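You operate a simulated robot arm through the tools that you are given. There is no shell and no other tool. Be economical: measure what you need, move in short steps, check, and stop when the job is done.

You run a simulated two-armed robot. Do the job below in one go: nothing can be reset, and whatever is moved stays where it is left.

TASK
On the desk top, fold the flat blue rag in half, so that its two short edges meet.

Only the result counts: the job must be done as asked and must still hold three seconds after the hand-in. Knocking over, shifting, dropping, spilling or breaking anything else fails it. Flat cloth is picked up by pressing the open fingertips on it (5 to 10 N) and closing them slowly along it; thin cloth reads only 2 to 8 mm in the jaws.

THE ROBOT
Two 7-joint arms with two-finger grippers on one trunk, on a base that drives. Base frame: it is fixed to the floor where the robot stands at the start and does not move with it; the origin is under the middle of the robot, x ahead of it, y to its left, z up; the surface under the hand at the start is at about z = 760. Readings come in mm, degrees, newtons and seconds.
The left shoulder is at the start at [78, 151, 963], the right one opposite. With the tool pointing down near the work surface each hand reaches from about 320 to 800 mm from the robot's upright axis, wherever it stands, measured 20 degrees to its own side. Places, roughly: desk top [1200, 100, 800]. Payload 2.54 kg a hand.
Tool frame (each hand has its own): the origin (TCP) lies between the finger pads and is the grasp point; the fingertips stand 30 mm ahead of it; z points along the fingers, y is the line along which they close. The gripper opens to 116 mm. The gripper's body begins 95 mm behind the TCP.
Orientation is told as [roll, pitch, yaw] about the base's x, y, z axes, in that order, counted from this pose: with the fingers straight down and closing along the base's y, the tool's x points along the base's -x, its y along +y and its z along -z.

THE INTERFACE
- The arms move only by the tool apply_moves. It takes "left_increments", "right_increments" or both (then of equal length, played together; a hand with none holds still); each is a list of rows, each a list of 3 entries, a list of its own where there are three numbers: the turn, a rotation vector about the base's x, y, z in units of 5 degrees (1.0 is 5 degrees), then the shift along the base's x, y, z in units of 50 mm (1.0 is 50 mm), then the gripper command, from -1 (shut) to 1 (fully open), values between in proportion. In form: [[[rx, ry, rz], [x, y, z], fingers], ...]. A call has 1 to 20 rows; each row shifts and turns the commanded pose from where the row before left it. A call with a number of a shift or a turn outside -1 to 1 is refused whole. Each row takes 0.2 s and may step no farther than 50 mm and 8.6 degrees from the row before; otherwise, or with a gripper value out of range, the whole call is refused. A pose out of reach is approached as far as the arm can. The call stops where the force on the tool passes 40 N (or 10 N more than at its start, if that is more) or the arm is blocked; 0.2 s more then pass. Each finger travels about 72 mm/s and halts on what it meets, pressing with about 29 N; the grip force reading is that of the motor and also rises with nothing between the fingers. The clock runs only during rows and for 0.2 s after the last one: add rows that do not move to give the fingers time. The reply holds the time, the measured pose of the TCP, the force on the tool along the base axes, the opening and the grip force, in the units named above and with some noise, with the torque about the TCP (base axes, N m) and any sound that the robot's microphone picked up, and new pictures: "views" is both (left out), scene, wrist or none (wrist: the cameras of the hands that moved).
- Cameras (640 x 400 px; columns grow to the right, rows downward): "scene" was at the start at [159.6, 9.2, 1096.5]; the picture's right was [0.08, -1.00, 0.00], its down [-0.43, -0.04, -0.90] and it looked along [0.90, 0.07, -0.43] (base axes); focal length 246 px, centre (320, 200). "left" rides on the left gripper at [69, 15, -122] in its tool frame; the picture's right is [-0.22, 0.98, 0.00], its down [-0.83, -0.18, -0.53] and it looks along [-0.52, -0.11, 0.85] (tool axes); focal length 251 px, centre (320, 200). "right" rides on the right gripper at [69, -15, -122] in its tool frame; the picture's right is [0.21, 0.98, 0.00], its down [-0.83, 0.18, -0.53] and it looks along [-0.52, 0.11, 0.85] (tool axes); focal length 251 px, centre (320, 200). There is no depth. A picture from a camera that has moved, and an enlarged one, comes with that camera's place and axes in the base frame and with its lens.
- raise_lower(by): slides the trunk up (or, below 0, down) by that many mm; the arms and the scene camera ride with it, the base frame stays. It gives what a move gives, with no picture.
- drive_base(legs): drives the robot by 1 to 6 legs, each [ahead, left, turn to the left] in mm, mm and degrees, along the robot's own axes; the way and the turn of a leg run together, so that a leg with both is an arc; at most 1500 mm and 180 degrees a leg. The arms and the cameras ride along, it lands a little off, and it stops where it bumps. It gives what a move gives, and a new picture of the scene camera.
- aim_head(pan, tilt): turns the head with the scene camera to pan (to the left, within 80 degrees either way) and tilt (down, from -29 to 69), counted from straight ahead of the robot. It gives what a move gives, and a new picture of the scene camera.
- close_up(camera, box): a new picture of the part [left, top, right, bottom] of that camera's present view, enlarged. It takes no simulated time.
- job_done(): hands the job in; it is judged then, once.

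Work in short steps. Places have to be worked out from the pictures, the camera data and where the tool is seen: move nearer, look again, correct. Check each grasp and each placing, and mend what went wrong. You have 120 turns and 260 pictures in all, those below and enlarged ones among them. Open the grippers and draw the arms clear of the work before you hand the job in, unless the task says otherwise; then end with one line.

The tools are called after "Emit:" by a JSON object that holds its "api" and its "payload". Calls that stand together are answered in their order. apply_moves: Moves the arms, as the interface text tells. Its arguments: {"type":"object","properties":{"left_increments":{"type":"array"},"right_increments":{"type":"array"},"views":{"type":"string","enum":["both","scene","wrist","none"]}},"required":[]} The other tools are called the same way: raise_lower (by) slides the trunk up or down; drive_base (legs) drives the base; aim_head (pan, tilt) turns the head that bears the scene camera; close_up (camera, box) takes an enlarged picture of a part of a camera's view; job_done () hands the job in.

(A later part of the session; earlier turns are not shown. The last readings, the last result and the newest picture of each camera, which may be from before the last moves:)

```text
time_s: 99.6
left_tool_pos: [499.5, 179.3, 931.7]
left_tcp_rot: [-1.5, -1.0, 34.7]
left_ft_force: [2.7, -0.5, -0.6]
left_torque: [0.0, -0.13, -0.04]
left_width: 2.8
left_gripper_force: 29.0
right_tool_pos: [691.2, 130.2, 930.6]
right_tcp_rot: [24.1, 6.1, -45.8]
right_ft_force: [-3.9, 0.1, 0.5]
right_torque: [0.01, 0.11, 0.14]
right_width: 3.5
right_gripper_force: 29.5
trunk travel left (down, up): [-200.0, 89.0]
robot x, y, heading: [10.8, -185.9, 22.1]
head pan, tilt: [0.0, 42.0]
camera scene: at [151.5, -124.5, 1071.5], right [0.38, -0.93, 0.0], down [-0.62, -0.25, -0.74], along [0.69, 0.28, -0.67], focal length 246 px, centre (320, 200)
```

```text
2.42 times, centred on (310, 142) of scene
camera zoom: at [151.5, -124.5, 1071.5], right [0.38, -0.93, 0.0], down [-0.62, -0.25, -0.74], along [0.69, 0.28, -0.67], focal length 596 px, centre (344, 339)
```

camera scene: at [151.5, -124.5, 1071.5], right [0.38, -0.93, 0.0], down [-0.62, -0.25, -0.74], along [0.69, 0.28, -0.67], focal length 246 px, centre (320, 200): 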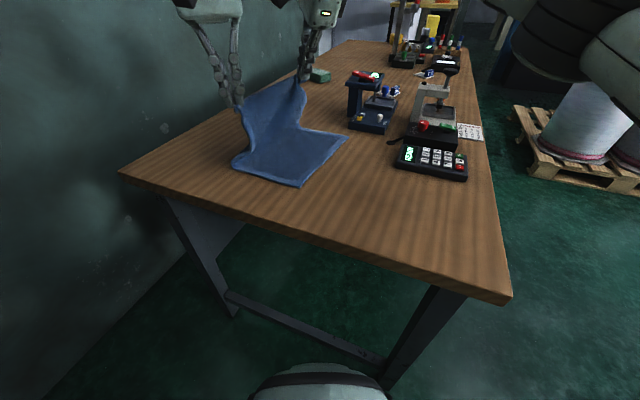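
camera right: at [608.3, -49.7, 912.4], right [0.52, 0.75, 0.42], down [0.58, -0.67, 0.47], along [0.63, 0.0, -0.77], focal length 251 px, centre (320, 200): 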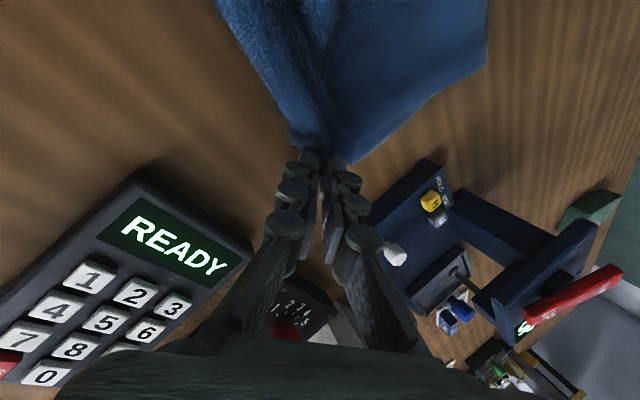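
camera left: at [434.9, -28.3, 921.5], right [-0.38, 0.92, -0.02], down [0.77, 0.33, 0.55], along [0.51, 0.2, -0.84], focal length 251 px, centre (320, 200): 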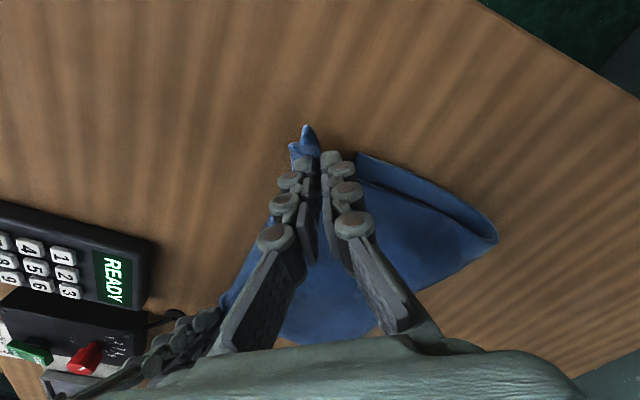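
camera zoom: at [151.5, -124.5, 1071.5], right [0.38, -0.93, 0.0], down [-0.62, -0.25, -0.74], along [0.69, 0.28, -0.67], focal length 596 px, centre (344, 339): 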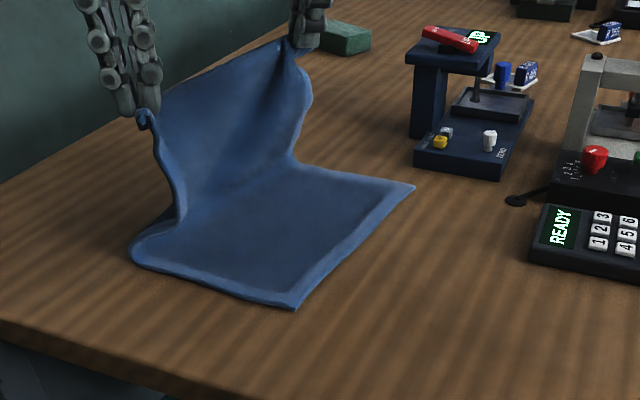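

The near fold is holding at y≈225. I'll continue the arc.

Emit:
{"api": "apply_moves", "payload": {"left_increments": [[[0, 0, 0], [0, 0, -0.2], -1]], "right_increments": [[[0, 0, 0], [0, 0, -0.2], -1]], "views": "none"}}

Emit:
{"api": "drive_base", "payload": {"legs": [[-9, -22, 0]]}}

Emit:
{"api": "apply_moves", "payload": {"left_increments": [[[0, 0, 0], [0, 0, -0.26], -1]], "right_increments": [[[0, 0, 0], [0, 0, -0.26], -1]], "views": "none"}}

Emit:
{"api": "drive_base", "payload": {"legs": [[-8, -19, 0]]}}

Emit:
{"api": "apply_moves", "payload": {"left_increments": [[[0, 0, 0], [0, 0, -0.32], -1]], "right_increments": [[[0, 0, 0], [0, 0, -0.32], -1]], "views": "none"}}

Emit:
{"api": "drive_base", "payload": {"legs": [[-7, -17, 0]]}}

Emit:
{"api": "close_up", "payload": {"camera": "scene", "box": [190, 60, 410, 225]}}

```text
time_s: 100.0
left_tool_pos: [500.4, 177.9, 920.4]
left_tcp_rot: [-1.5, -1.0, 34.8]
left_ft_force: [3.1, -0.3, 1.3]
left_torque: [0.01, -0.12, -0.08]
left_width: 2.8
left_gripper_force: 29.1
right_tool_pos: [691.0, 130.2, 920.4]
right_tcp_rot: [24.1, 6.1, -45.7]
right_ft_force: [-3.0, 0.4, -0.3]
right_torque: [-0.04, 0.06, 0.09]
right_width: 2.8
right_gripper_force: 28.9
trunk travel left (down, up): [-200.0, 89.0]
robot x, y, heading: [7.0, -183.4, 22.2]
head pan, tilt: [0.0, 42.0]
```

```text
time_s: 100.9
left_tool_pos: [501.1, 155.6, 921.4]
left_tcp_rot: [-1.4, -1.0, 34.8]
left_ft_force: [3.1, -0.3, -0.3]
left_torque: [-0.02, -0.14, -0.05]
left_width: 2.9
left_gripper_force: 28.7
right_tool_pos: [691.4, 108.1, 922.3]
right_tcp_rot: [24.1, 5.9, -45.8]
right_ft_force: [-3.9, 0.3, -0.6]
right_torque: [-0.01, 0.08, 0.11]
right_width: 3.2
right_gripper_force: 29.3
trunk travel left (down, up): [-200.0, 89.0]
robot x, y, heading: [12.1, -206.2, 22.2]
head pan, tilt: [0.0, 42.0]
camera scene: at [151.6, -148.1, 1071.5], right [0.38, -0.93, 0.0], down [-0.62, -0.25, -0.74], along [0.69, 0.28, -0.67], focal length 246 px, centre (320, 200)
```

scene: 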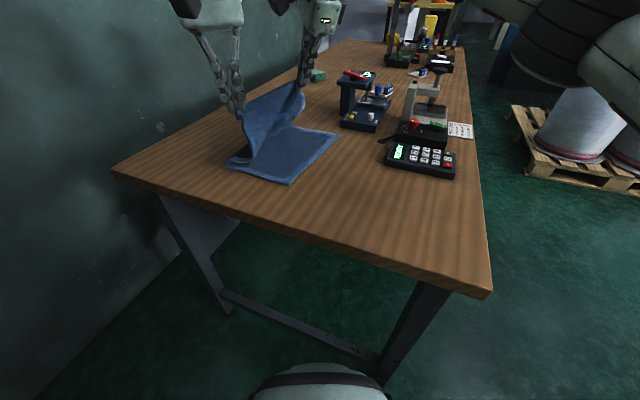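

```text
time_s: 101.3
left_tool_pos: [500.3, 153.8, 909.4]
left_tcp_rot: [-1.4, -1.0, 34.8]
left_ft_force: [2.8, -0.4, -0.7]
left_torque: [-0.02, -0.09, -0.04]
left_width: 2.7
left_gripper_force: 28.2
right_tool_pos: [690.0, 108.6, 907.9]
right_tcp_rot: [24.0, 6.1, -45.6]
right_ft_force: [-3.4, 0.8, -0.4]
right_torque: [0.0, 0.13, 0.1]
right_width: 3.3
right_gripper_force: 29.0
trunk travel left (down, up): [-200.0, 89.0]
robot x, y, heading: [13.8, -209.1, 22.4]
head pan, tilt: [0.0, 42.0]
```

```text
time_s: 102.1
left_tool_pos: [498.7, 134.7, 909.4]
left_tcp_rot: [-1.5, -1.0, 34.9]
left_ft_force: [3.2, -1.2, 0.4]
left_torque: [0.01, -0.12, -0.01]
left_width: 3.0
left_gripper_force: 28.8
right_tool_pos: [690.6, 87.2, 907.9]
right_tcp_rot: [24.1, 6.0, -45.7]
right_ft_force: [-3.6, 0.6, -0.2]
right_torque: [-0.01, 0.1, 0.13]
right_width: 3.4
right_gripper_force: 29.0
trunk travel left (down, up): [-200.0, 89.0]
robot x, y, heading: [8.6, -226.7, 22.2]
head pan, tilt: [0.0, 42.0]
camera scene: at [151.1, -168.4, 1071.5], right [0.38, -0.93, 0.0], down [-0.62, -0.25, -0.74], along [0.69, 0.28, -0.67], focal length 246 px, centre (320, 200)
```

scene: 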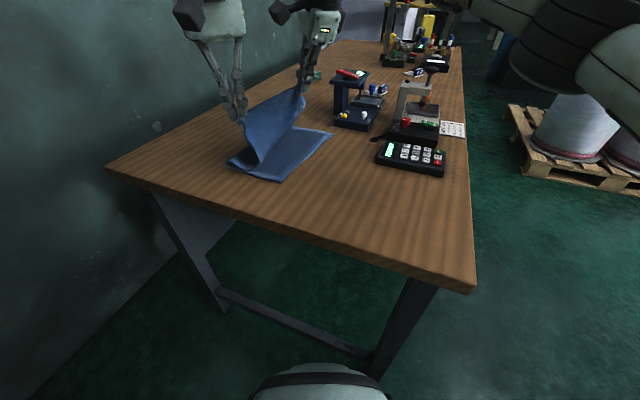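

```text
time_s: 102.5
left_tool_pos: [500.3, 133.5, 895.1]
left_tcp_rot: [-1.6, -1.0, 35.0]
left_ft_force: [4.0, -0.4, 0.3]
left_torque: [-0.04, -0.14, -0.05]
left_width: 3.2
left_gripper_force: 29.0
right_tool_pos: [692.0, 87.5, 890.3]
right_tcp_rot: [24.2, 6.0, -45.7]
right_ft_force: [-3.8, -0.4, -0.2]
right_torque: [-0.05, 0.1, 0.1]
right_width: 3.4
right_gripper_force: 29.4
trunk travel left (down, up): [-200.0, 89.0]
robot x, y, heading: [10.6, -224.4, 22.5]
head pan, tilt: [0.0, 42.0]
```

```text
time_s: 103.4
left_tool_pos: [499.7, 114.9, 893.7]
left_tcp_rot: [-1.4, -1.0, 34.9]
left_ft_force: [4.8, -0.4, 0.3]
left_torque: [-0.03, -0.12, -0.03]
left_width: 3.3
left_gripper_force: 29.0
right_tool_pos: [689.8, 68.7, 890.9]
right_tcp_rot: [24.0, 6.0, -45.7]
right_ft_force: [-4.2, 0.3, -0.4]
right_torque: [0.01, 0.12, 0.11]
right_width: 3.3
right_gripper_force: 29.4
trunk travel left (down, up): [-200.0, 89.0]
robot x, y, heading: [9.9, -243.3, 22.1]
head pan, tilt: [0.0, 42.0]
camera scene: at [151.1, -186.8, 1071.5], right [0.38, -0.93, 0.0], down [-0.62, -0.25, -0.74], along [0.69, 0.28, -0.67], focal length 246 px, centre (320, 200)
```

scene: 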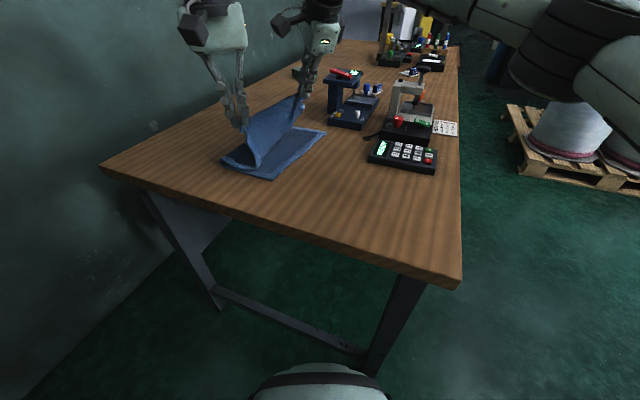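

```text
2.42 times, centred on (300, 142) of scene
camera zoom: at [151.1, -186.8, 1071.5], right [0.38, -0.93, 0.0], down [-0.62, -0.25, -0.74], along [0.69, 0.28, -0.67], focal length 596 px, centre (368, 339)
```

zoom: 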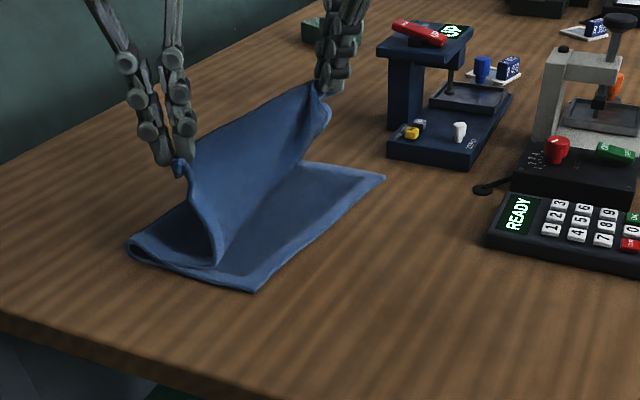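

The fold keeps receding (near y≈192) on tall paths. A low path should pin it better: with the tips now pointing outward, dragging the edge back low gives a tight rolling fold at exactly the halfway line. I'll go back +y and come down low.

Emit:
{"api": "drive_base", "payload": {"legs": [[61, 148, 0]]}}

Emit:
{"api": "apply_moves", "payload": {"left_increments": [[[0, 0, 0], [0, 0, -0.4], -1], [[0, 0, 0], [0, 0, -0.4], -1]], "right_increments": [[[0, 0, 0], [0, 0, -0.4], -1], [[0, 0, 0], [0, 0, -0.4], -1]], "views": "none"}}

Emit:
{"api": "drive_base", "payload": {"legs": [[23, 55, 0]]}}

Emit:
{"api": "close_up", "payload": {"camera": "scene", "box": [220, 60, 440, 225]}}

```text
time_s: 105.5
left_tool_pos: [499.7, 278.3, 893.4]
left_tcp_rot: [-1.4, -1.0, 35.0]
left_ft_force: [4.3, -1.0, 0.0]
left_torque: [-0.04, -0.13, -0.06]
left_width: 3.2
left_gripper_force: 29.2
right_tool_pos: [690.4, 230.2, 890.4]
right_tcp_rot: [24.0, 6.1, -45.6]
right_ft_force: [-3.9, 0.5, 0.4]
right_torque: [0.0, 0.12, 0.08]
right_width: 3.4
right_gripper_force: 29.2
trunk travel left (down, up): [-200.0, 89.0]
robot x, y, heading: [11.3, -84.3, 22.1]
head pan, tilt: [0.0, 42.0]
camera scene: at [151.2, -25.0, 1071.4], right [0.38, -0.93, 0.0], down [-0.62, -0.25, -0.74], along [0.69, 0.28, -0.67], focal length 246 px, centre (320, 200)
```

scene: 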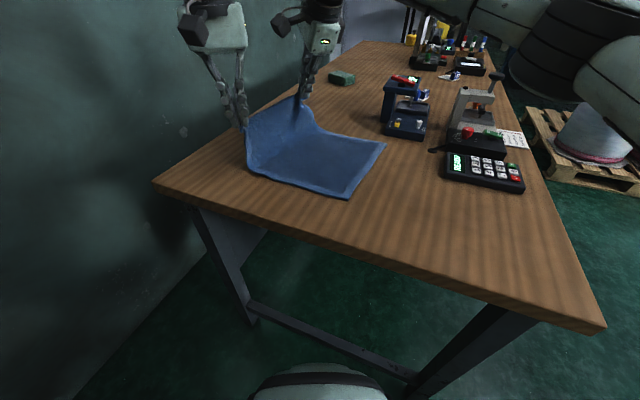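

```text
time_s: 106.1
left_tool_pos: [499.0, 278.2, 854.1]
left_tcp_rot: [-1.4, -1.0, 34.9]
left_ft_force: [4.5, -0.5, 0.6]
left_torque: [0.0, -0.13, -0.05]
left_width: 2.8
left_gripper_force: 28.7
right_tool_pos: [691.6, 230.6, 849.2]
right_tcp_rot: [24.1, 5.9, -45.6]
right_ft_force: [-3.2, -0.6, 0.1]
right_torque: [0.01, 0.1, 0.1]
right_width: 3.2
right_gripper_force: 29.3
trunk travel left (down, up): [-200.0, 89.0]
robot x, y, heading: [11.8, -82.3, 22.5]
head pan, tilt: [0.0, 42.0]
```

```text
time_s: 107.3
left_tool_pos: [499.5, 336.9, 854.1]
left_tcp_rot: [-1.4, -1.1, 35.0]
left_ft_force: [3.9, -1.3, -0.1]
left_torque: [-0.03, -0.14, -0.05]
left_width: 2.8
left_gripper_force: 28.7
right_tool_pos: [691.4, 289.9, 849.6]
right_tcp_rot: [24.1, 6.0, -45.7]
right_ft_force: [-4.0, 0.5, 0.1]
right_torque: [0.0, 0.15, 0.14]
right_width: 3.3
right_gripper_force: 29.3
trunk travel left (down, up): [-200.0, 89.0]
robot x, y, heading: [11.5, -24.1, 22.3]
head pan, tilt: [0.0, 42.0]
camera scene: at [152.2, 34.0, 1071.4], right [0.38, -0.92, 0.0], down [-0.62, -0.25, -0.74], along [0.69, 0.28, -0.67], focal length 246 px, centre (320, 200)
```

scene: 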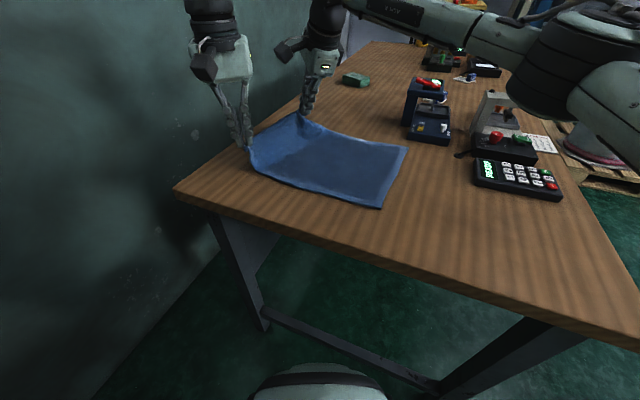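

```text
2.42 times, centred on (330, 142) of scene
camera zoom: at [152.2, 34.0, 1071.4], right [0.38, -0.92, 0.0], down [-0.62, -0.25, -0.74], along [0.69, 0.28, -0.67], focal length 596 px, centre (296, 339)
```

zoom: 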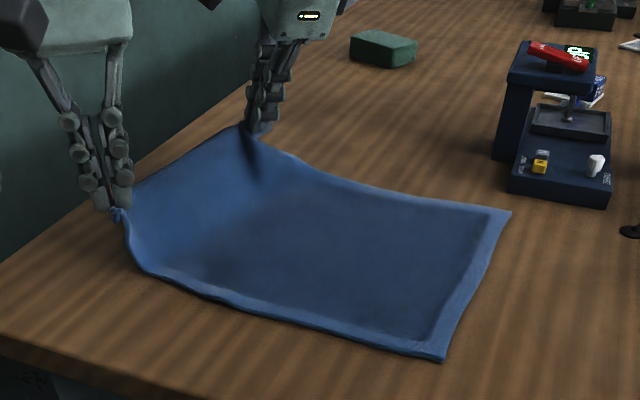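

It's nearly flat with the edge low. I'll lower to about 35 mm tip height and drag it low along −y in chunks.

Emit:
{"api": "apply_moves", "payload": {"left_increments": [[[0, 0, 0], [0, -0.1, -0.29], -1], [[0, 0, 0], [0, -0.1, -0.25], -1]], "right_increments": [[[0, 0, 0], [0, -0.1, -0.29], -1], [[0, 0, 0], [0, -0.1, -0.25], -1]], "views": "none"}}

Emit:
{"api": "drive_base", "payload": {"legs": [[-31, -80, 0]]}}

Emit:
{"api": "close_up", "payload": {"camera": "scene", "box": [220, 60, 440, 225]}}

```text
time_s: 107.9
left_tool_pos: [500.2, 326.5, 824.1]
left_tcp_rot: [-1.5, -1.0, 35.0]
left_ft_force: [3.5, -0.3, 1.2]
left_torque: [-0.03, -0.13, -0.04]
left_width: 3.0
left_gripper_force: 28.3
right_tool_pos: [691.2, 280.6, 824.0]
right_tcp_rot: [24.1, 6.1, -45.6]
right_ft_force: [-3.9, 0.5, 0.0]
right_torque: [0.03, 0.1, 0.09]
right_width: 3.3
right_gripper_force: 28.9
trunk travel left (down, up): [-200.0, 89.0]
robot x, y, heading: [11.0, -26.6, 22.7]
head pan, tilt: [0.0, 42.0]
```

```text
time_s: 109.3
left_tool_pos: [499.6, 241.8, 825.8]
left_tcp_rot: [-1.3, -1.0, 34.9]
left_ft_force: [3.5, -0.7, -0.5]
left_torque: [-0.05, -0.13, -0.04]
left_width: 3.0
left_gripper_force: 28.6
right_tool_pos: [693.1, 195.0, 824.0]
right_tcp_rot: [24.1, 5.9, -45.6]
right_ft_force: [-3.5, 0.8, -0.7]
right_torque: [-0.01, 0.13, 0.14]
right_width: 3.3
right_gripper_force: 29.1
trunk travel left (down, up): [-200.0, 89.0]
robot x, y, heading: [13.7, -114.2, 22.3]
head pan, tilt: [0.0, 42.0]
camera scene: at [153.6, -52.2, 1071.5], right [0.38, -0.93, 0.0], down [-0.62, -0.25, -0.74], along [0.69, 0.28, -0.67], focal length 246 px, centre (320, 200)
```

scene: 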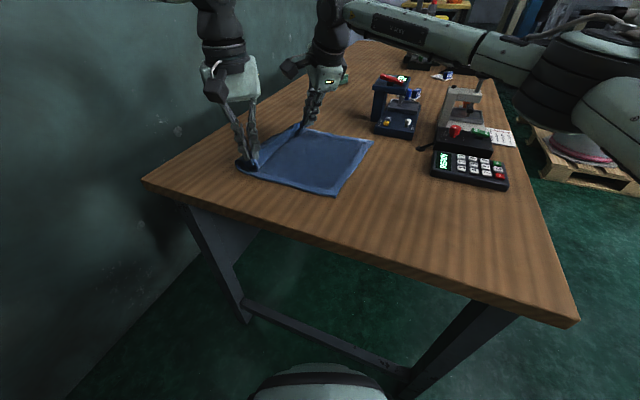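

```text
2.42 times, centred on (330, 142) of scene
camera zoom: at [153.6, -52.2, 1071.5], right [0.38, -0.93, 0.0], down [-0.62, -0.25, -0.74], along [0.69, 0.28, -0.67], focal length 596 px, centre (296, 339)
```

zoom: 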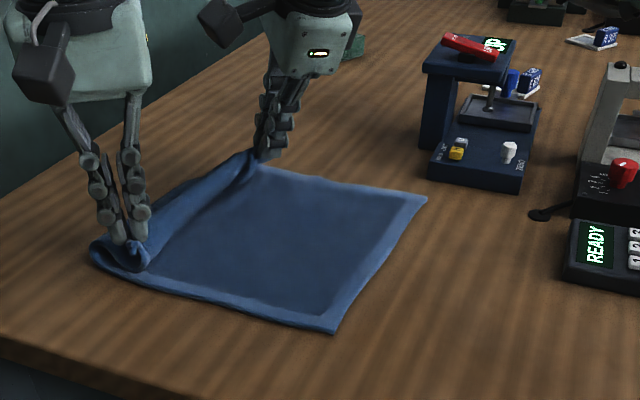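

That works well: a tight, straight rolling fold. I'll continue low, with a slight +x.

Emit:
{"api": "drive_base", "payload": {"legs": [[-28, -80, 0]]}}

Emit:
{"api": "close_up", "payload": {"camera": "scene", "box": [190, 60, 410, 225]}}

```text
time_s: 110.7
left_tool_pos: [504.7, 156.2, 825.2]
left_tcp_rot: [-1.4, -1.0, 34.9]
left_ft_force: [3.4, 0.0, -0.2]
left_torque: [0.02, -0.16, -0.05]
left_width: 2.7
left_gripper_force: 29.3
right_tool_pos: [697.2, 112.0, 823.3]
right_tcp_rot: [24.1, 6.0, -45.7]
right_ft_force: [-4.7, 1.5, 0.2]
right_torque: [0.0, 0.1, 0.12]
right_width: 3.5
right_gripper_force: 29.3
trunk travel left (down, up): [-200.0, 89.0]
robot x, y, heading: [15.8, -198.1, 22.5]
head pan, tilt: [0.0, 42.0]
camera scene: at [157.3, -135.2, 1071.5], right [0.38, -0.93, 0.0], down [-0.62, -0.25, -0.74], along [0.69, 0.28, -0.67], focal length 246 px, centre (320, 200)
```

scene: 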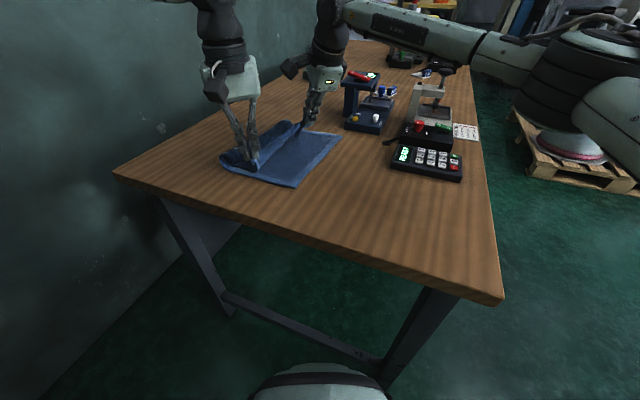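

```text
2.42 times, centred on (300, 142) of scene
camera zoom: at [157.3, -135.2, 1071.5], right [0.38, -0.93, 0.0], down [-0.62, -0.25, -0.74], along [0.69, 0.28, -0.67], focal length 596 px, centre (368, 339)
```

zoom: 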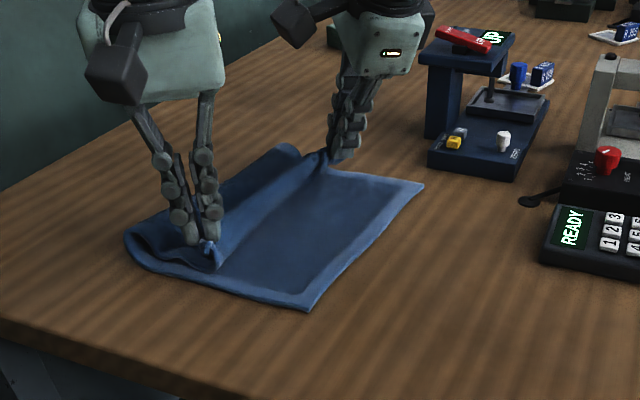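

The near fold is at y≈244 with the bottom edge at 54, which is on track. I'll lower slightly and drive the next 60.

Emit:
{"api": "apply_moves", "payload": {"left_increments": [[[0, 0, 0], [0, -0.1, -0.2], -1]], "right_increments": [[[0, 0, 0], [0, -0.1, -0.2], -1]], "views": "none"}}

Emit:
{"api": "drive_base", "payload": {"legs": [[-18, -52, 0]]}}

Emit:
{"api": "close_up", "payload": {"camera": "scene", "box": [180, 60, 400, 225]}}

Emit:
{"api": "close_up", "payload": {"camera": "left", "box": [0, 0, 640, 400]}}

Emit:
{"api": "close_up", "payload": {"camera": "right", "box": [0, 0, 640, 400]}}

```text
time_s: 111.1
left_tool_pos: [505.3, 152.8, 816.0]
left_tcp_rot: [-1.5, -1.2, 34.9]
left_ft_force: [2.3, -1.2, -1.2]
left_torque: [-0.02, -0.15, -0.08]
left_width: 2.9
left_gripper_force: 29.4
right_tool_pos: [694.6, 106.9, 813.3]
right_tcp_rot: [24.1, 6.0, -45.7]
right_ft_force: [-3.6, 0.1, 0.3]
right_torque: [0.0, 0.1, 0.08]
right_width: 3.3
right_gripper_force: 29.1
trunk travel left (down, up): [-200.0, 89.0]
robot x, y, heading: [15.0, -193.6, 22.5]
head pan, tilt: [0.0, 42.0]
```

```text
time_s: 112.3
left_tool_pos: [508.7, 98.0, 815.4]
left_tcp_rot: [-1.3, -1.1, 34.9]
left_ft_force: [4.3, 0.1, 0.4]
left_torque: [-0.03, -0.15, -0.06]
left_width: 2.8
left_gripper_force: 28.6
right_tool_pos: [700.0, 51.6, 812.5]
right_tcp_rot: [24.2, 6.0, -45.8]
right_ft_force: [-3.1, 0.6, -0.7]
right_torque: [-0.02, 0.11, 0.12]
right_width: 3.0
right_gripper_force: 28.7
trunk travel left (down, up): [-200.0, 89.0]
robot x, y, heading: [22.3, -253.9, 22.1]
head pan, tilt: [0.0, 42.0]
camera scene: at [160.5, -190.1, 1071.5], right [0.38, -0.93, 0.0], down [-0.62, -0.25, -0.74], along [0.69, 0.28, -0.67], focal length 246 px, centre (320, 200)
```

scene: 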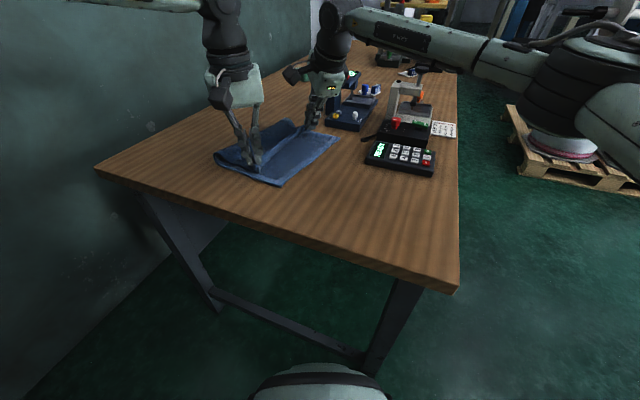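

```text
2.42 times, centred on (290, 142) of scene
camera zoom: at [160.5, -190.1, 1071.5], right [0.38, -0.93, 0.0], down [-0.62, -0.25, -0.74], along [0.69, 0.28, -0.67], focal length 596 px, centre (393, 339)
```

zoom: 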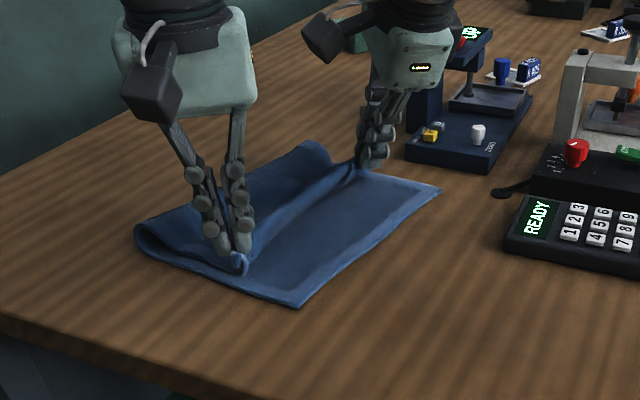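

```text
1.00 times, centred on (320, 200) of left (not enlarged: the box is as wide or as high as the picture)
camera zoom: at [440.0, 72.5, 934.5], right [-0.38, 0.92, -0.02], down [0.77, 0.33, 0.55], along [0.52, 0.2, -0.83], focal length 251 px, centre (320, 200)
```

zoom: 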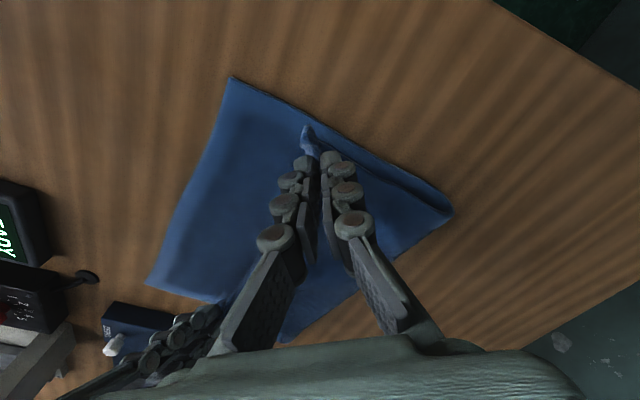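

```text
1.00 times, centred on (320, 200) of right (not enlarged: the box is as wide or as high as the picture)
camera zoom: at [614.7, 47.7, 925.1], right [0.52, 0.75, 0.42], down [0.58, -0.67, 0.47], along [0.63, 0.0, -0.78], focal length 251 px, centre (320, 200)
```

zoom: 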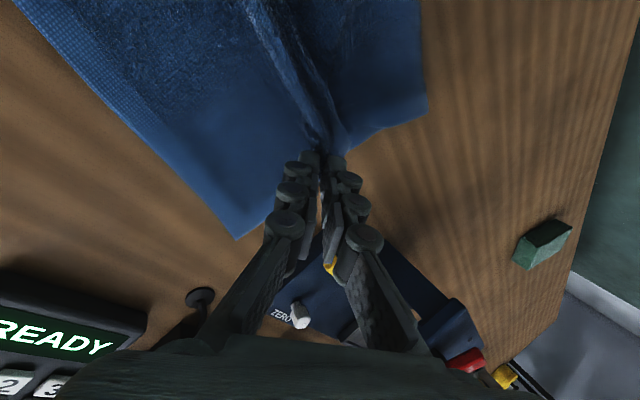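

Nice. B's corners are now at about (488,28) near and (724,−18) far, since they slid a little. The held tips need about −53 in y more. I'll drive −58 and recheck.

Emit:
{"api": "drive_base", "payload": {"legs": [[-22, -53, 0]]}}

Emit:
{"api": "close_up", "payload": {"camera": "scene", "box": [170, 60, 390, 225]}}

Emit:
{"api": "close_up", "payload": {"camera": "left", "box": [0, 0, 640, 400]}}

Emit:
{"api": "close_up", "payload": {"camera": "right", "box": [0, 0, 640, 400]}}

```text
time_s: 113.5
left_tool_pos: [507.7, 38.7, 814.7]
left_tcp_rot: [-1.4, -1.1, 34.8]
left_ft_force: [2.7, -0.1, -0.4]
left_torque: [0.02, -0.08, -0.08]
left_width: 2.9
left_gripper_force: 29.5
right_tool_pos: [699.3, -7.2, 813.5]
right_tcp_rot: [24.1, 6.1, -45.9]
right_ft_force: [-4.2, 0.0, 0.0]
right_torque: [0.0, 0.1, 0.12]
right_width: 3.3
right_gripper_force: 28.3
trunk travel left (down, up): [-200.0, 89.0]
robot x, y, heading: [20.5, -304.9, 22.2]
head pan, tilt: [0.0, 42.0]
camera scene: at [160.2, -247.6, 1071.5], right [0.38, -0.93, 0.0], down [-0.62, -0.25, -0.74], along [0.69, 0.28, -0.67], focal length 246 px, centre (320, 200)
```

scene: 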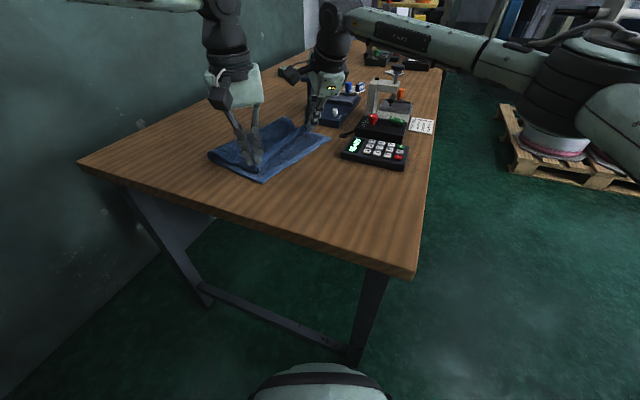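

```text
2.42 times, centred on (280, 142) of scene
camera zoom: at [160.2, -247.6, 1071.5], right [0.38, -0.93, 0.0], down [-0.62, -0.25, -0.74], along [0.69, 0.28, -0.67], focal length 596 px, centre (417, 339)
```

zoom: 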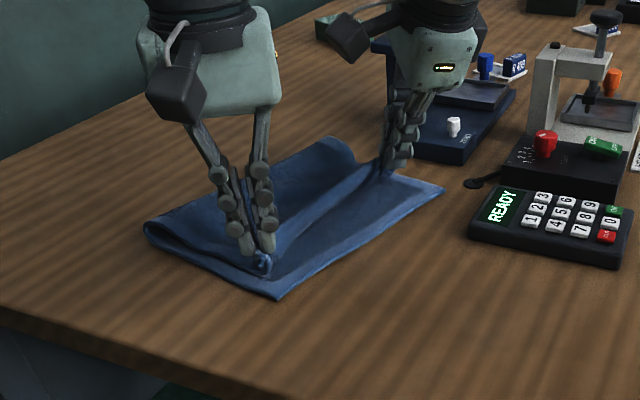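

```text
1.00 times, centred on (320, 200) of left (not enlarged: the box is as wide or as high as the picture)
camera zoom: at [440.1, 14.6, 934.5], right [-0.38, 0.92, -0.02], down [0.77, 0.33, 0.55], along [0.52, 0.19, -0.83], focal length 251 px, centre (320, 200)
```

zoom: 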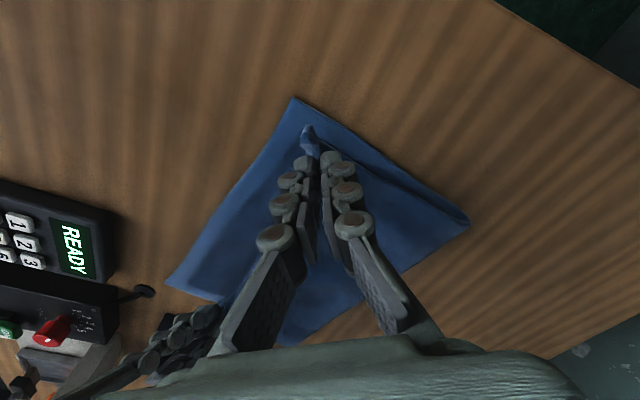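

```text
1.00 times, centred on (320, 200) of right (not enlarged: the box is as wide or as high as the picture)
camera zoom: at [614.7, -10.4, 925.1], right [0.52, 0.74, 0.42], down [0.58, -0.67, 0.47], along [0.63, 0.0, -0.78], focal length 251 px, centre (320, 200)
```

zoom: 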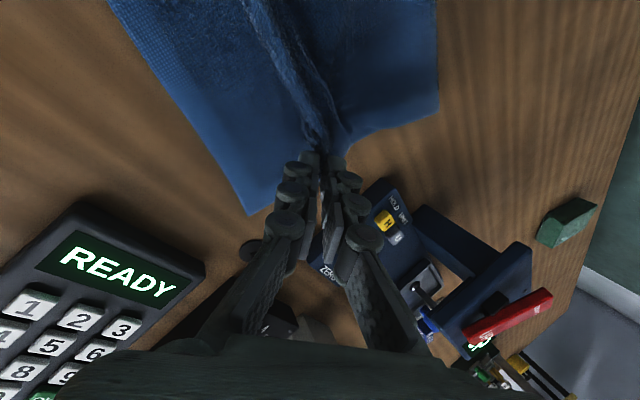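

Close: the near tip is ≈15 mm short and the far tip ≈35 mm short of its B corner. I'll move the right arm (−12,−22), then the base −14.

Emit:
{"api": "apply_moves", "payload": {"right_increments": [[[0, 0, 0], [-0.12, -0.22, 0], -1], [[0, 0, 0], [-0.12, -0.22, 0], -1]], "views": "none"}}

Emit:
{"api": "drive_base", "payload": {"legs": [[-5, -13, 0]]}}

Emit:
{"api": "close_up", "payload": {"camera": "left", "box": [0, 0, 640, 400]}}

Emit:
{"api": "close_up", "payload": {"camera": "right", "box": [0, 0, 640, 400]}}

```text
time_s: 114.1
left_tool_pos: [509.1, 39.7, 816.0]
left_tcp_rot: [-1.4, -1.1, 34.9]
left_ft_force: [1.2, -1.0, -0.3]
left_torque: [-0.05, -0.03, -0.02]
left_width: 2.6
left_gripper_force: 28.5
right_tool_pos: [687.5, -28.1, 813.5]
right_tcp_rot: [24.1, 6.0, -45.7]
right_ft_force: [-0.8, 0.6, 0.1]
right_torque: [-0.01, 0.04, 0.03]
right_width: 3.4
right_gripper_force: 29.3
trunk travel left (down, up): [-200.0, 89.0]
robot x, y, heading: [20.6, -305.5, 21.8]
head pan, tilt: [0.0, 42.0]
```

```text
time_s: 114.9
left_tool_pos: [508.4, 25.0, 815.1]
left_tcp_rot: [-1.5, -1.0, 34.8]
left_ft_force: [1.0, 0.3, 1.1]
left_torque: [0.0, -0.03, -0.06]
left_width: 2.8
left_gripper_force: 28.9
right_tool_pos: [687.9, -42.8, 812.7]
right_tcp_rot: [24.1, 5.9, -45.7]
right_ft_force: [-1.3, 0.1, 0.2]
right_torque: [-0.02, 0.03, 0.02]
right_width: 3.3
right_gripper_force: 29.2
trunk travel left (down, up): [-200.0, 89.0]
robot x, y, heading: [23.5, -323.4, 22.0]
head pan, tilt: [0.0, 42.0]
camera scene: at [160.7, -261.5, 1071.5], right [0.38, -0.93, 0.0], down [-0.62, -0.25, -0.74], along [0.69, 0.28, -0.67], focal length 246 px, centre (320, 200)
```

scene: 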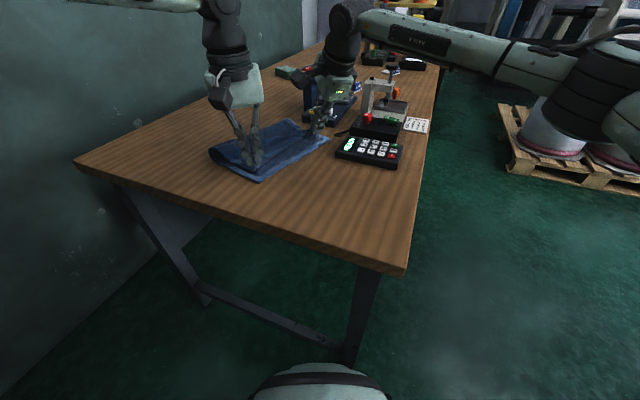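

```text
1.00 times, centred on (320, 200) of left (not enlarged: the box is as wide or as high as the picture)
camera zoom: at [440.6, 0.7, 934.5], right [-0.38, 0.92, -0.02], down [0.77, 0.33, 0.55], along [0.52, 0.19, -0.83], focal length 251 px, centre (320, 200)
```

zoom: 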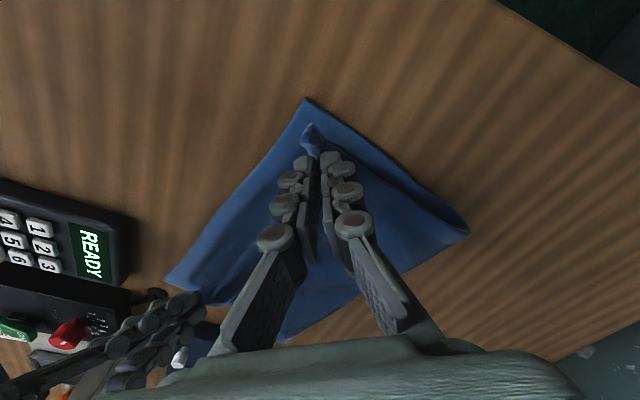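

```text
1.00 times, centred on (320, 200) of right (not enlarged: the box is as wide or as high as the picture)
camera zoom: at [602.6, -45.9, 924.1], right [0.52, 0.74, 0.42], down [0.58, -0.67, 0.47], along [0.63, 0.0, -0.78], focal length 251 px, centre (320, 200)
```

zoom: 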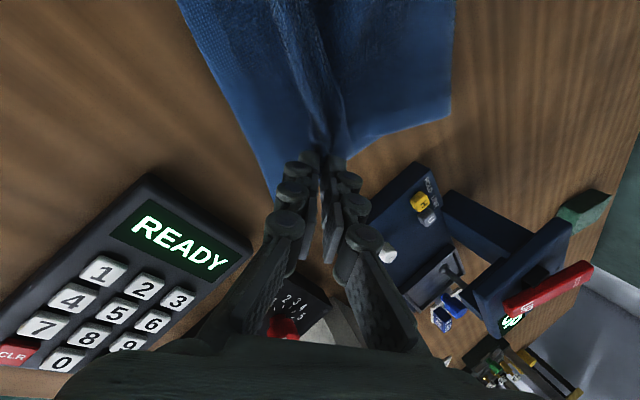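

Now both gaps are about 10 mm. I'll lower both tips toward the cloth with a final 8 mm of −y.

Emit:
{"api": "apply_moves", "payload": {"left_increments": [[[0, 0, 0], [-0.04, -0.08, -0.1], -1], [[0, 0, 0], [-0.04, -0.08, -0.1], -1], [[0, 0, 0], [0, 0, -0.1], -1], [[0, 0, 0], [0, 0, 0], -1]], "right_increments": [[[0, 0, 0], [0.02, -0.08, -0.1], -1], [[0, 0, 0], [0.02, -0.08, -0.1], -1], [[0, 0, 0], [0, 0, -0.1], -1], [[0, 0, 0], [0, 0, 0], -1]], "views": "wrist"}}

Emit:
{"api": "close_up", "payload": {"camera": "scene", "box": [170, 60, 390, 225]}}

```text
time_s: 115.9
left_tool_pos: [505.3, 19.1, 801.4]
left_tcp_rot: [-1.5, -1.2, 34.8]
left_ft_force: [2.8, -0.8, 2.8]
left_torque: [-0.02, -0.13, -0.05]
left_width: 2.9
left_gripper_force: 29.2
right_tool_pos: [689.3, -50.9, 799.5]
right_tcp_rot: [24.2, 6.1, -45.7]
right_ft_force: [-1.8, 1.1, 1.2]
right_torque: [0.03, 0.07, 0.08]
right_width: 3.1
right_gripper_force: 29.1
trunk travel left (down, up): [-200.0, 89.0]
robot x, y, heading: [20.5, -317.9, 22.3]
head pan, tilt: [0.0, 42.0]
camera right: at [603.9, -53.9, 909.9], right [0.52, 0.74, 0.42], down [0.58, -0.67, 0.47], along [0.63, 0.0, -0.78], focal length 251 px, centre (320, 200)
camera left: at [436.5, -7.5, 919.3], right [-0.38, 0.92, -0.02], down [0.77, 0.33, 0.55], along [0.52, 0.19, -0.83], focal length 251 px, centre (320, 200)
```

right: 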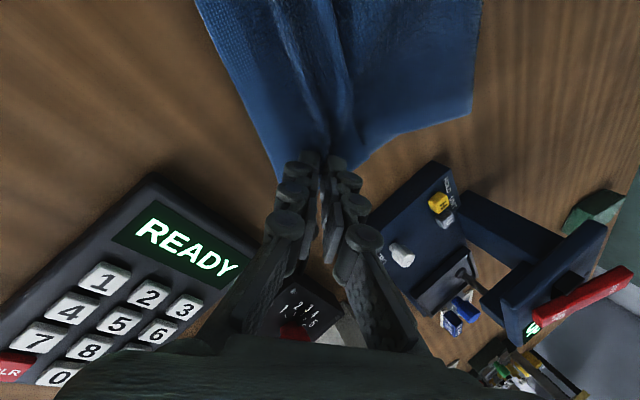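
left: 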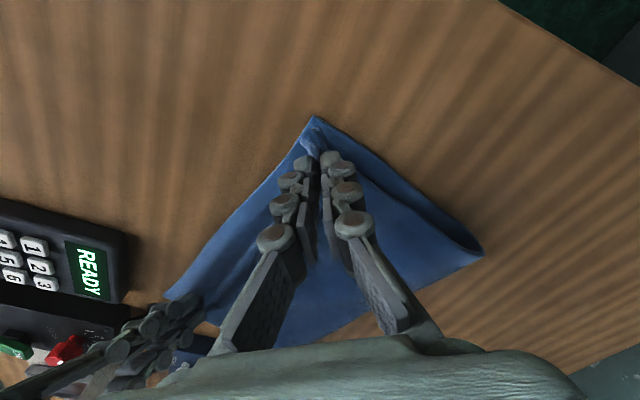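

```text
2.42 times, centred on (280, 142) of scene
camera zoom: at [160.5, -261.4, 1071.6], right [0.38, -0.93, 0.0], down [-0.62, -0.25, -0.74], along [0.69, 0.28, -0.67], focal length 596 px, centre (417, 339)
```

zoom: 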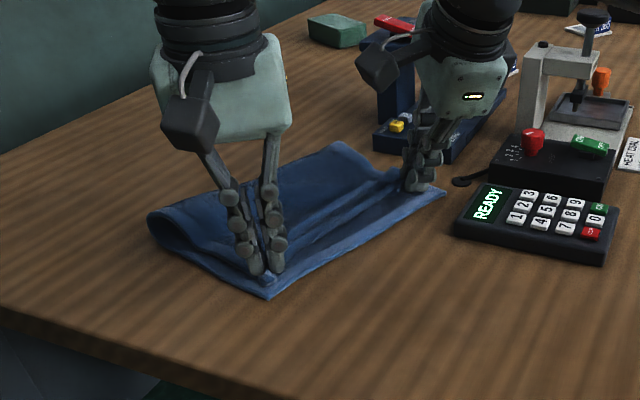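

The corners nearly meet. I'll lower 4 mm more, open slowly to about 40 mm, then lift straight up.

Emit:
{"api": "apply_moves", "payload": {"left_increments": [[[0, 0, 0], [-0.02, -0.08, -0.08], -1], [[0, 0, 0], [0, 0, 0], -0.9], [[0, 0, 0], [0, 0, 0], -0.8], [[0, 0, 0], [0, 0, 0], -0.7], [[0, 0, 0], [0, 0, 0], -0.6], [[0, 0, 0], [0, 0, 0.1], -0.5], [[0, 0, 0], [0, 0, 0.2], -0.4], [[0, 0, 0], [0, 0, 0.6], -0.4], [[0, 0, 0], [0, 0, 0.8], -0.4]], "right_increments": [[[0, 0, 0], [0.02, -0.08, -0.08], -1], [[0, 0, 0], [0, 0, 0], -0.9], [[0, 0, 0], [0, 0, 0], -0.8], [[0, 0, 0], [0, 0, 0], -0.7], [[0, 0, 0], [0, 0, 0], -0.6], [[0, 0, 0], [0, 0, 0.1], -0.5], [[0, 0, 0], [0, 0, 0.2], -0.4], [[0, 0, 0], [0, -0.2, 0.6], -0.4], [[0, 0, 0], [0, -0.3, 0.8], -0.4]], "views": "wrist"}}

Emit:
{"api": "close_up", "payload": {"camera": "scene", "box": [170, 60, 390, 225]}}

```text
time_s: 117.9
left_tool_pos: [503.8, 15.1, 881.2]
left_tcp_rot: [-1.5, -1.2, 34.8]
left_ft_force: [0.2, 0.0, 0.0]
left_torque: [0.02, 0.01, 0.0]
left_width: 34.8
left_gripper_force: 0.0
right_tool_pos: [688.2, -79.9, 878.9]
right_tcp_rot: [24.1, 6.0, -45.9]
right_ft_force: [0.2, -0.5, 0.2]
right_torque: [0.01, -0.03, 0.01]
right_width: 34.6
right_gripper_force: 0.0
trunk travel left (down, up): [-200.0, 89.0]
robot x, y, heading: [20.4, -317.7, 22.2]
head pan, tilt: [0.0, 42.0]
camera right: at [602.5, -82.9, 990.7], right [0.52, 0.75, 0.42], down [0.58, -0.67, 0.47], along [0.63, 0.0, -0.78], focal length 251 px, centre (320, 200)
camera left: at [435.3, -9.9, 999.8], right [-0.38, 0.92, -0.02], down [0.77, 0.33, 0.55], along [0.52, 0.19, -0.83], focal length 251 px, centre (320, 200)
```

right: 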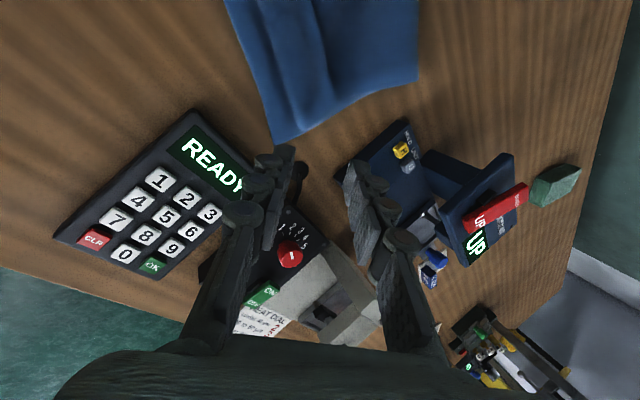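
left: 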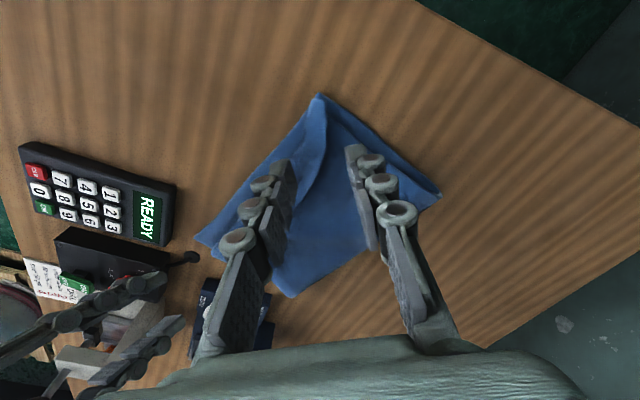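

```text
2.42 times, centred on (280, 142) of scene
camera zoom: at [160.4, -261.5, 1071.5], right [0.38, -0.93, 0.0], down [-0.62, -0.25, -0.74], along [0.69, 0.28, -0.67], focal length 596 px, centre (417, 339)
```

zoom: 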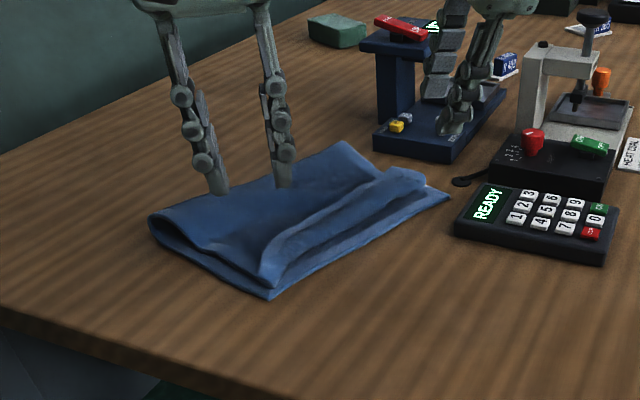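

Released well, and the top edge lies about 15–20 mm inside the bottom edge. I'll retract the hands clear and inspect.

Emit:
{"api": "apply_moves", "payload": {"left_increments": [[[0, 0, 0], [-0.4, 0.4, 0.5], -0.4], [[0, 0, 0], [-0.4, 0.6, 0.5], -0.4], [[0, 0, 0], [-0.2, 0.6, 0], -0.4]], "right_increments": [[[0, 0, 0], [-0.4, -0.2, 0.7], -0.4], [[0, 0, 0], [-0.5, -0.4, 0.6], -0.4], [[0, 0, 0], [-0.5, -0.5, 0], -0.4]], "views": "wrist"}}

Emit:
{"api": "close_up", "payload": {"camera": "scene", "box": [190, 90, 350, 210]}}

```text
time_s: 118.7
left_tool_pos: [456.3, 94.4, 929.3]
left_tcp_rot: [-1.5, -1.0, 34.7]
left_ft_force: [0.8, -0.2, -0.4]
left_torque: [0.0, -0.03, 0.0]
left_width: 34.9
left_gripper_force: 0.0
right_tool_pos: [619.8, -135.1, 943.5]
right_tcp_rot: [24.2, 6.0, -45.7]
right_ft_force: [-1.0, -0.9, -0.3]
right_torque: [0.02, -0.02, -0.01]
right_width: 34.9
right_gripper_force: 0.2
trunk travel left (down, up): [-200.0, 89.0]
robot x, y, heading: [22.6, -315.8, 22.2]
head pan, tilt: [0.0, 42.0]
camera right: at [534.7, -138.9, 1054.4], right [0.52, 0.74, 0.42], down [0.58, -0.67, 0.47], along [0.63, 0.0, -0.78], focal length 251 px, centre (320, 200)
camera left: at [387.7, 69.5, 1049.0], right [-0.38, 0.92, -0.02], down [0.77, 0.33, 0.55], along [0.52, 0.19, -0.83], focal length 251 px, centre (320, 200)
```

right: 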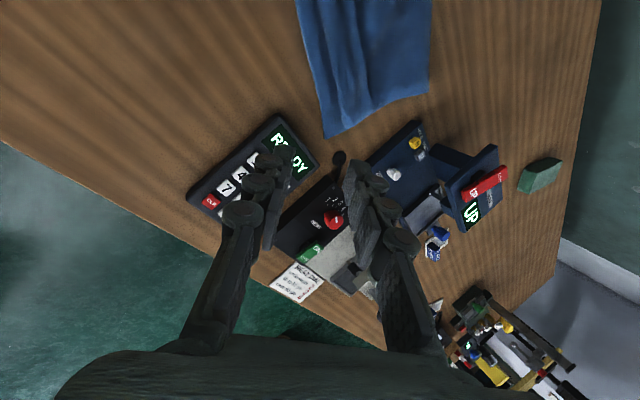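
left: 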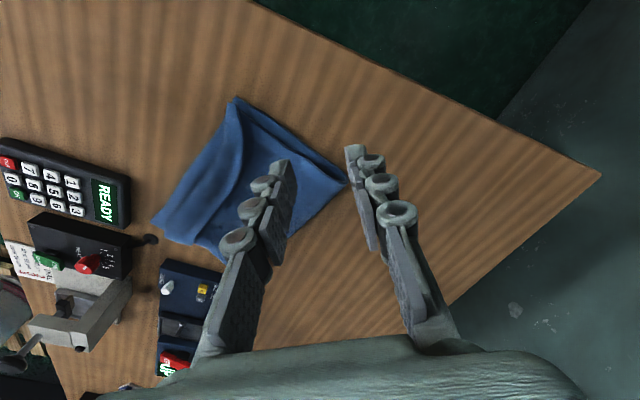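

```text
3.33 times, centred on (270, 150) of scene
camera zoom: at [160.6, -261.4, 1071.5], right [0.38, -0.93, 0.0], down [-0.62, -0.25, -0.74], along [0.69, 0.28, -0.67], focal length 819 px, centre (487, 367)
```

zoom: 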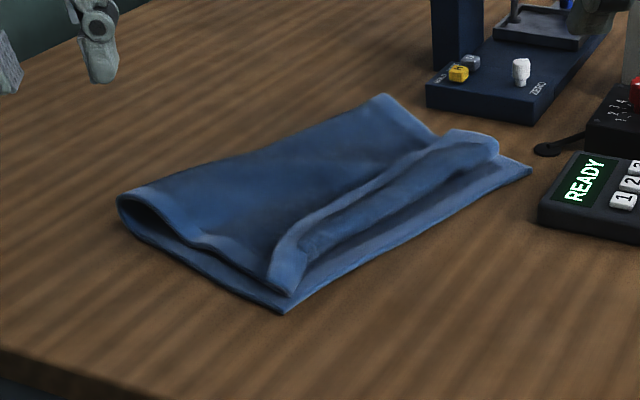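

Emit:
{"api": "close_up", "payload": {"camera": "scene", "box": [250, 115, 330, 175]}}

Emit:
{"api": "close_up", "payload": {"camera": "left", "box": [140, 80, 360, 270]}}

Emit:
{"api": "close_up", "payload": {"camera": "right", "box": [270, 0, 450, 150]}}

```text
6.67 times, centred on (290, 145) of scene
camera zoom: at [160.6, -261.4, 1071.5], right [0.38, -0.93, 0.0], down [-0.62, -0.25, -0.74], along [0.69, 0.28, -0.67], focal length 1638 px, centre (520, 567)
```

zoom: 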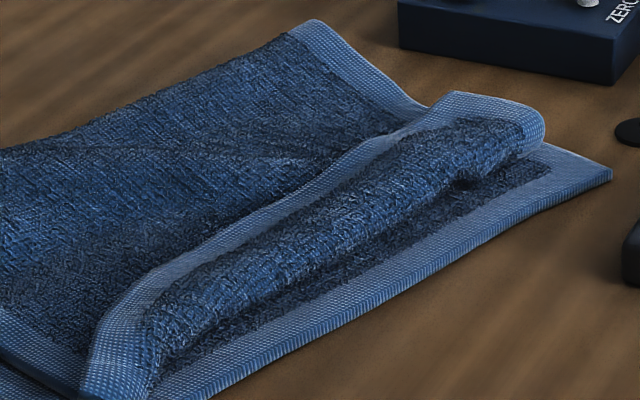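

```text
2.11 times, centred on (250, 175) of left
camera zoom: at [387.7, 69.5, 1049.0], right [-0.38, 0.92, -0.02], down [0.77, 0.33, 0.55], along [0.52, 0.19, -0.83], focal length 529 px, centre (467, 253)
```

zoom: 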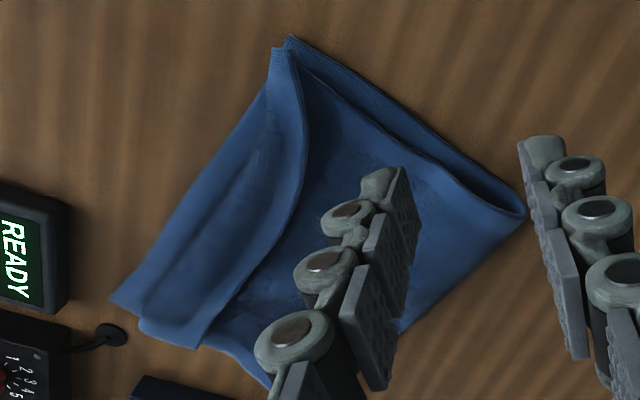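

```text
2.67 times, centred on (360, 75) of right
camera zoom: at [534.7, -138.9, 1054.4], right [0.52, 0.74, 0.42], down [0.58, -0.67, 0.47], along [0.63, 0.0, -0.78], focal length 670 px, centre (213, 533)
```

zoom: 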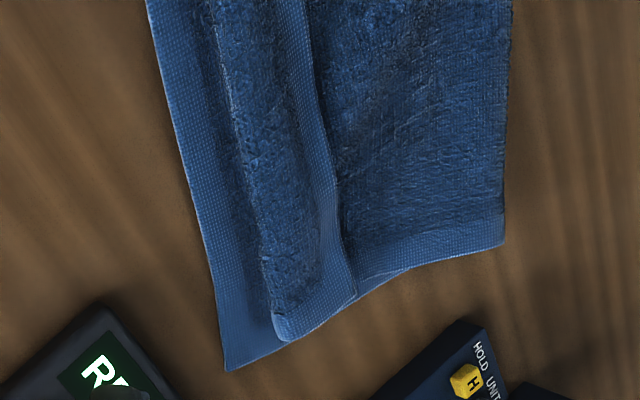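

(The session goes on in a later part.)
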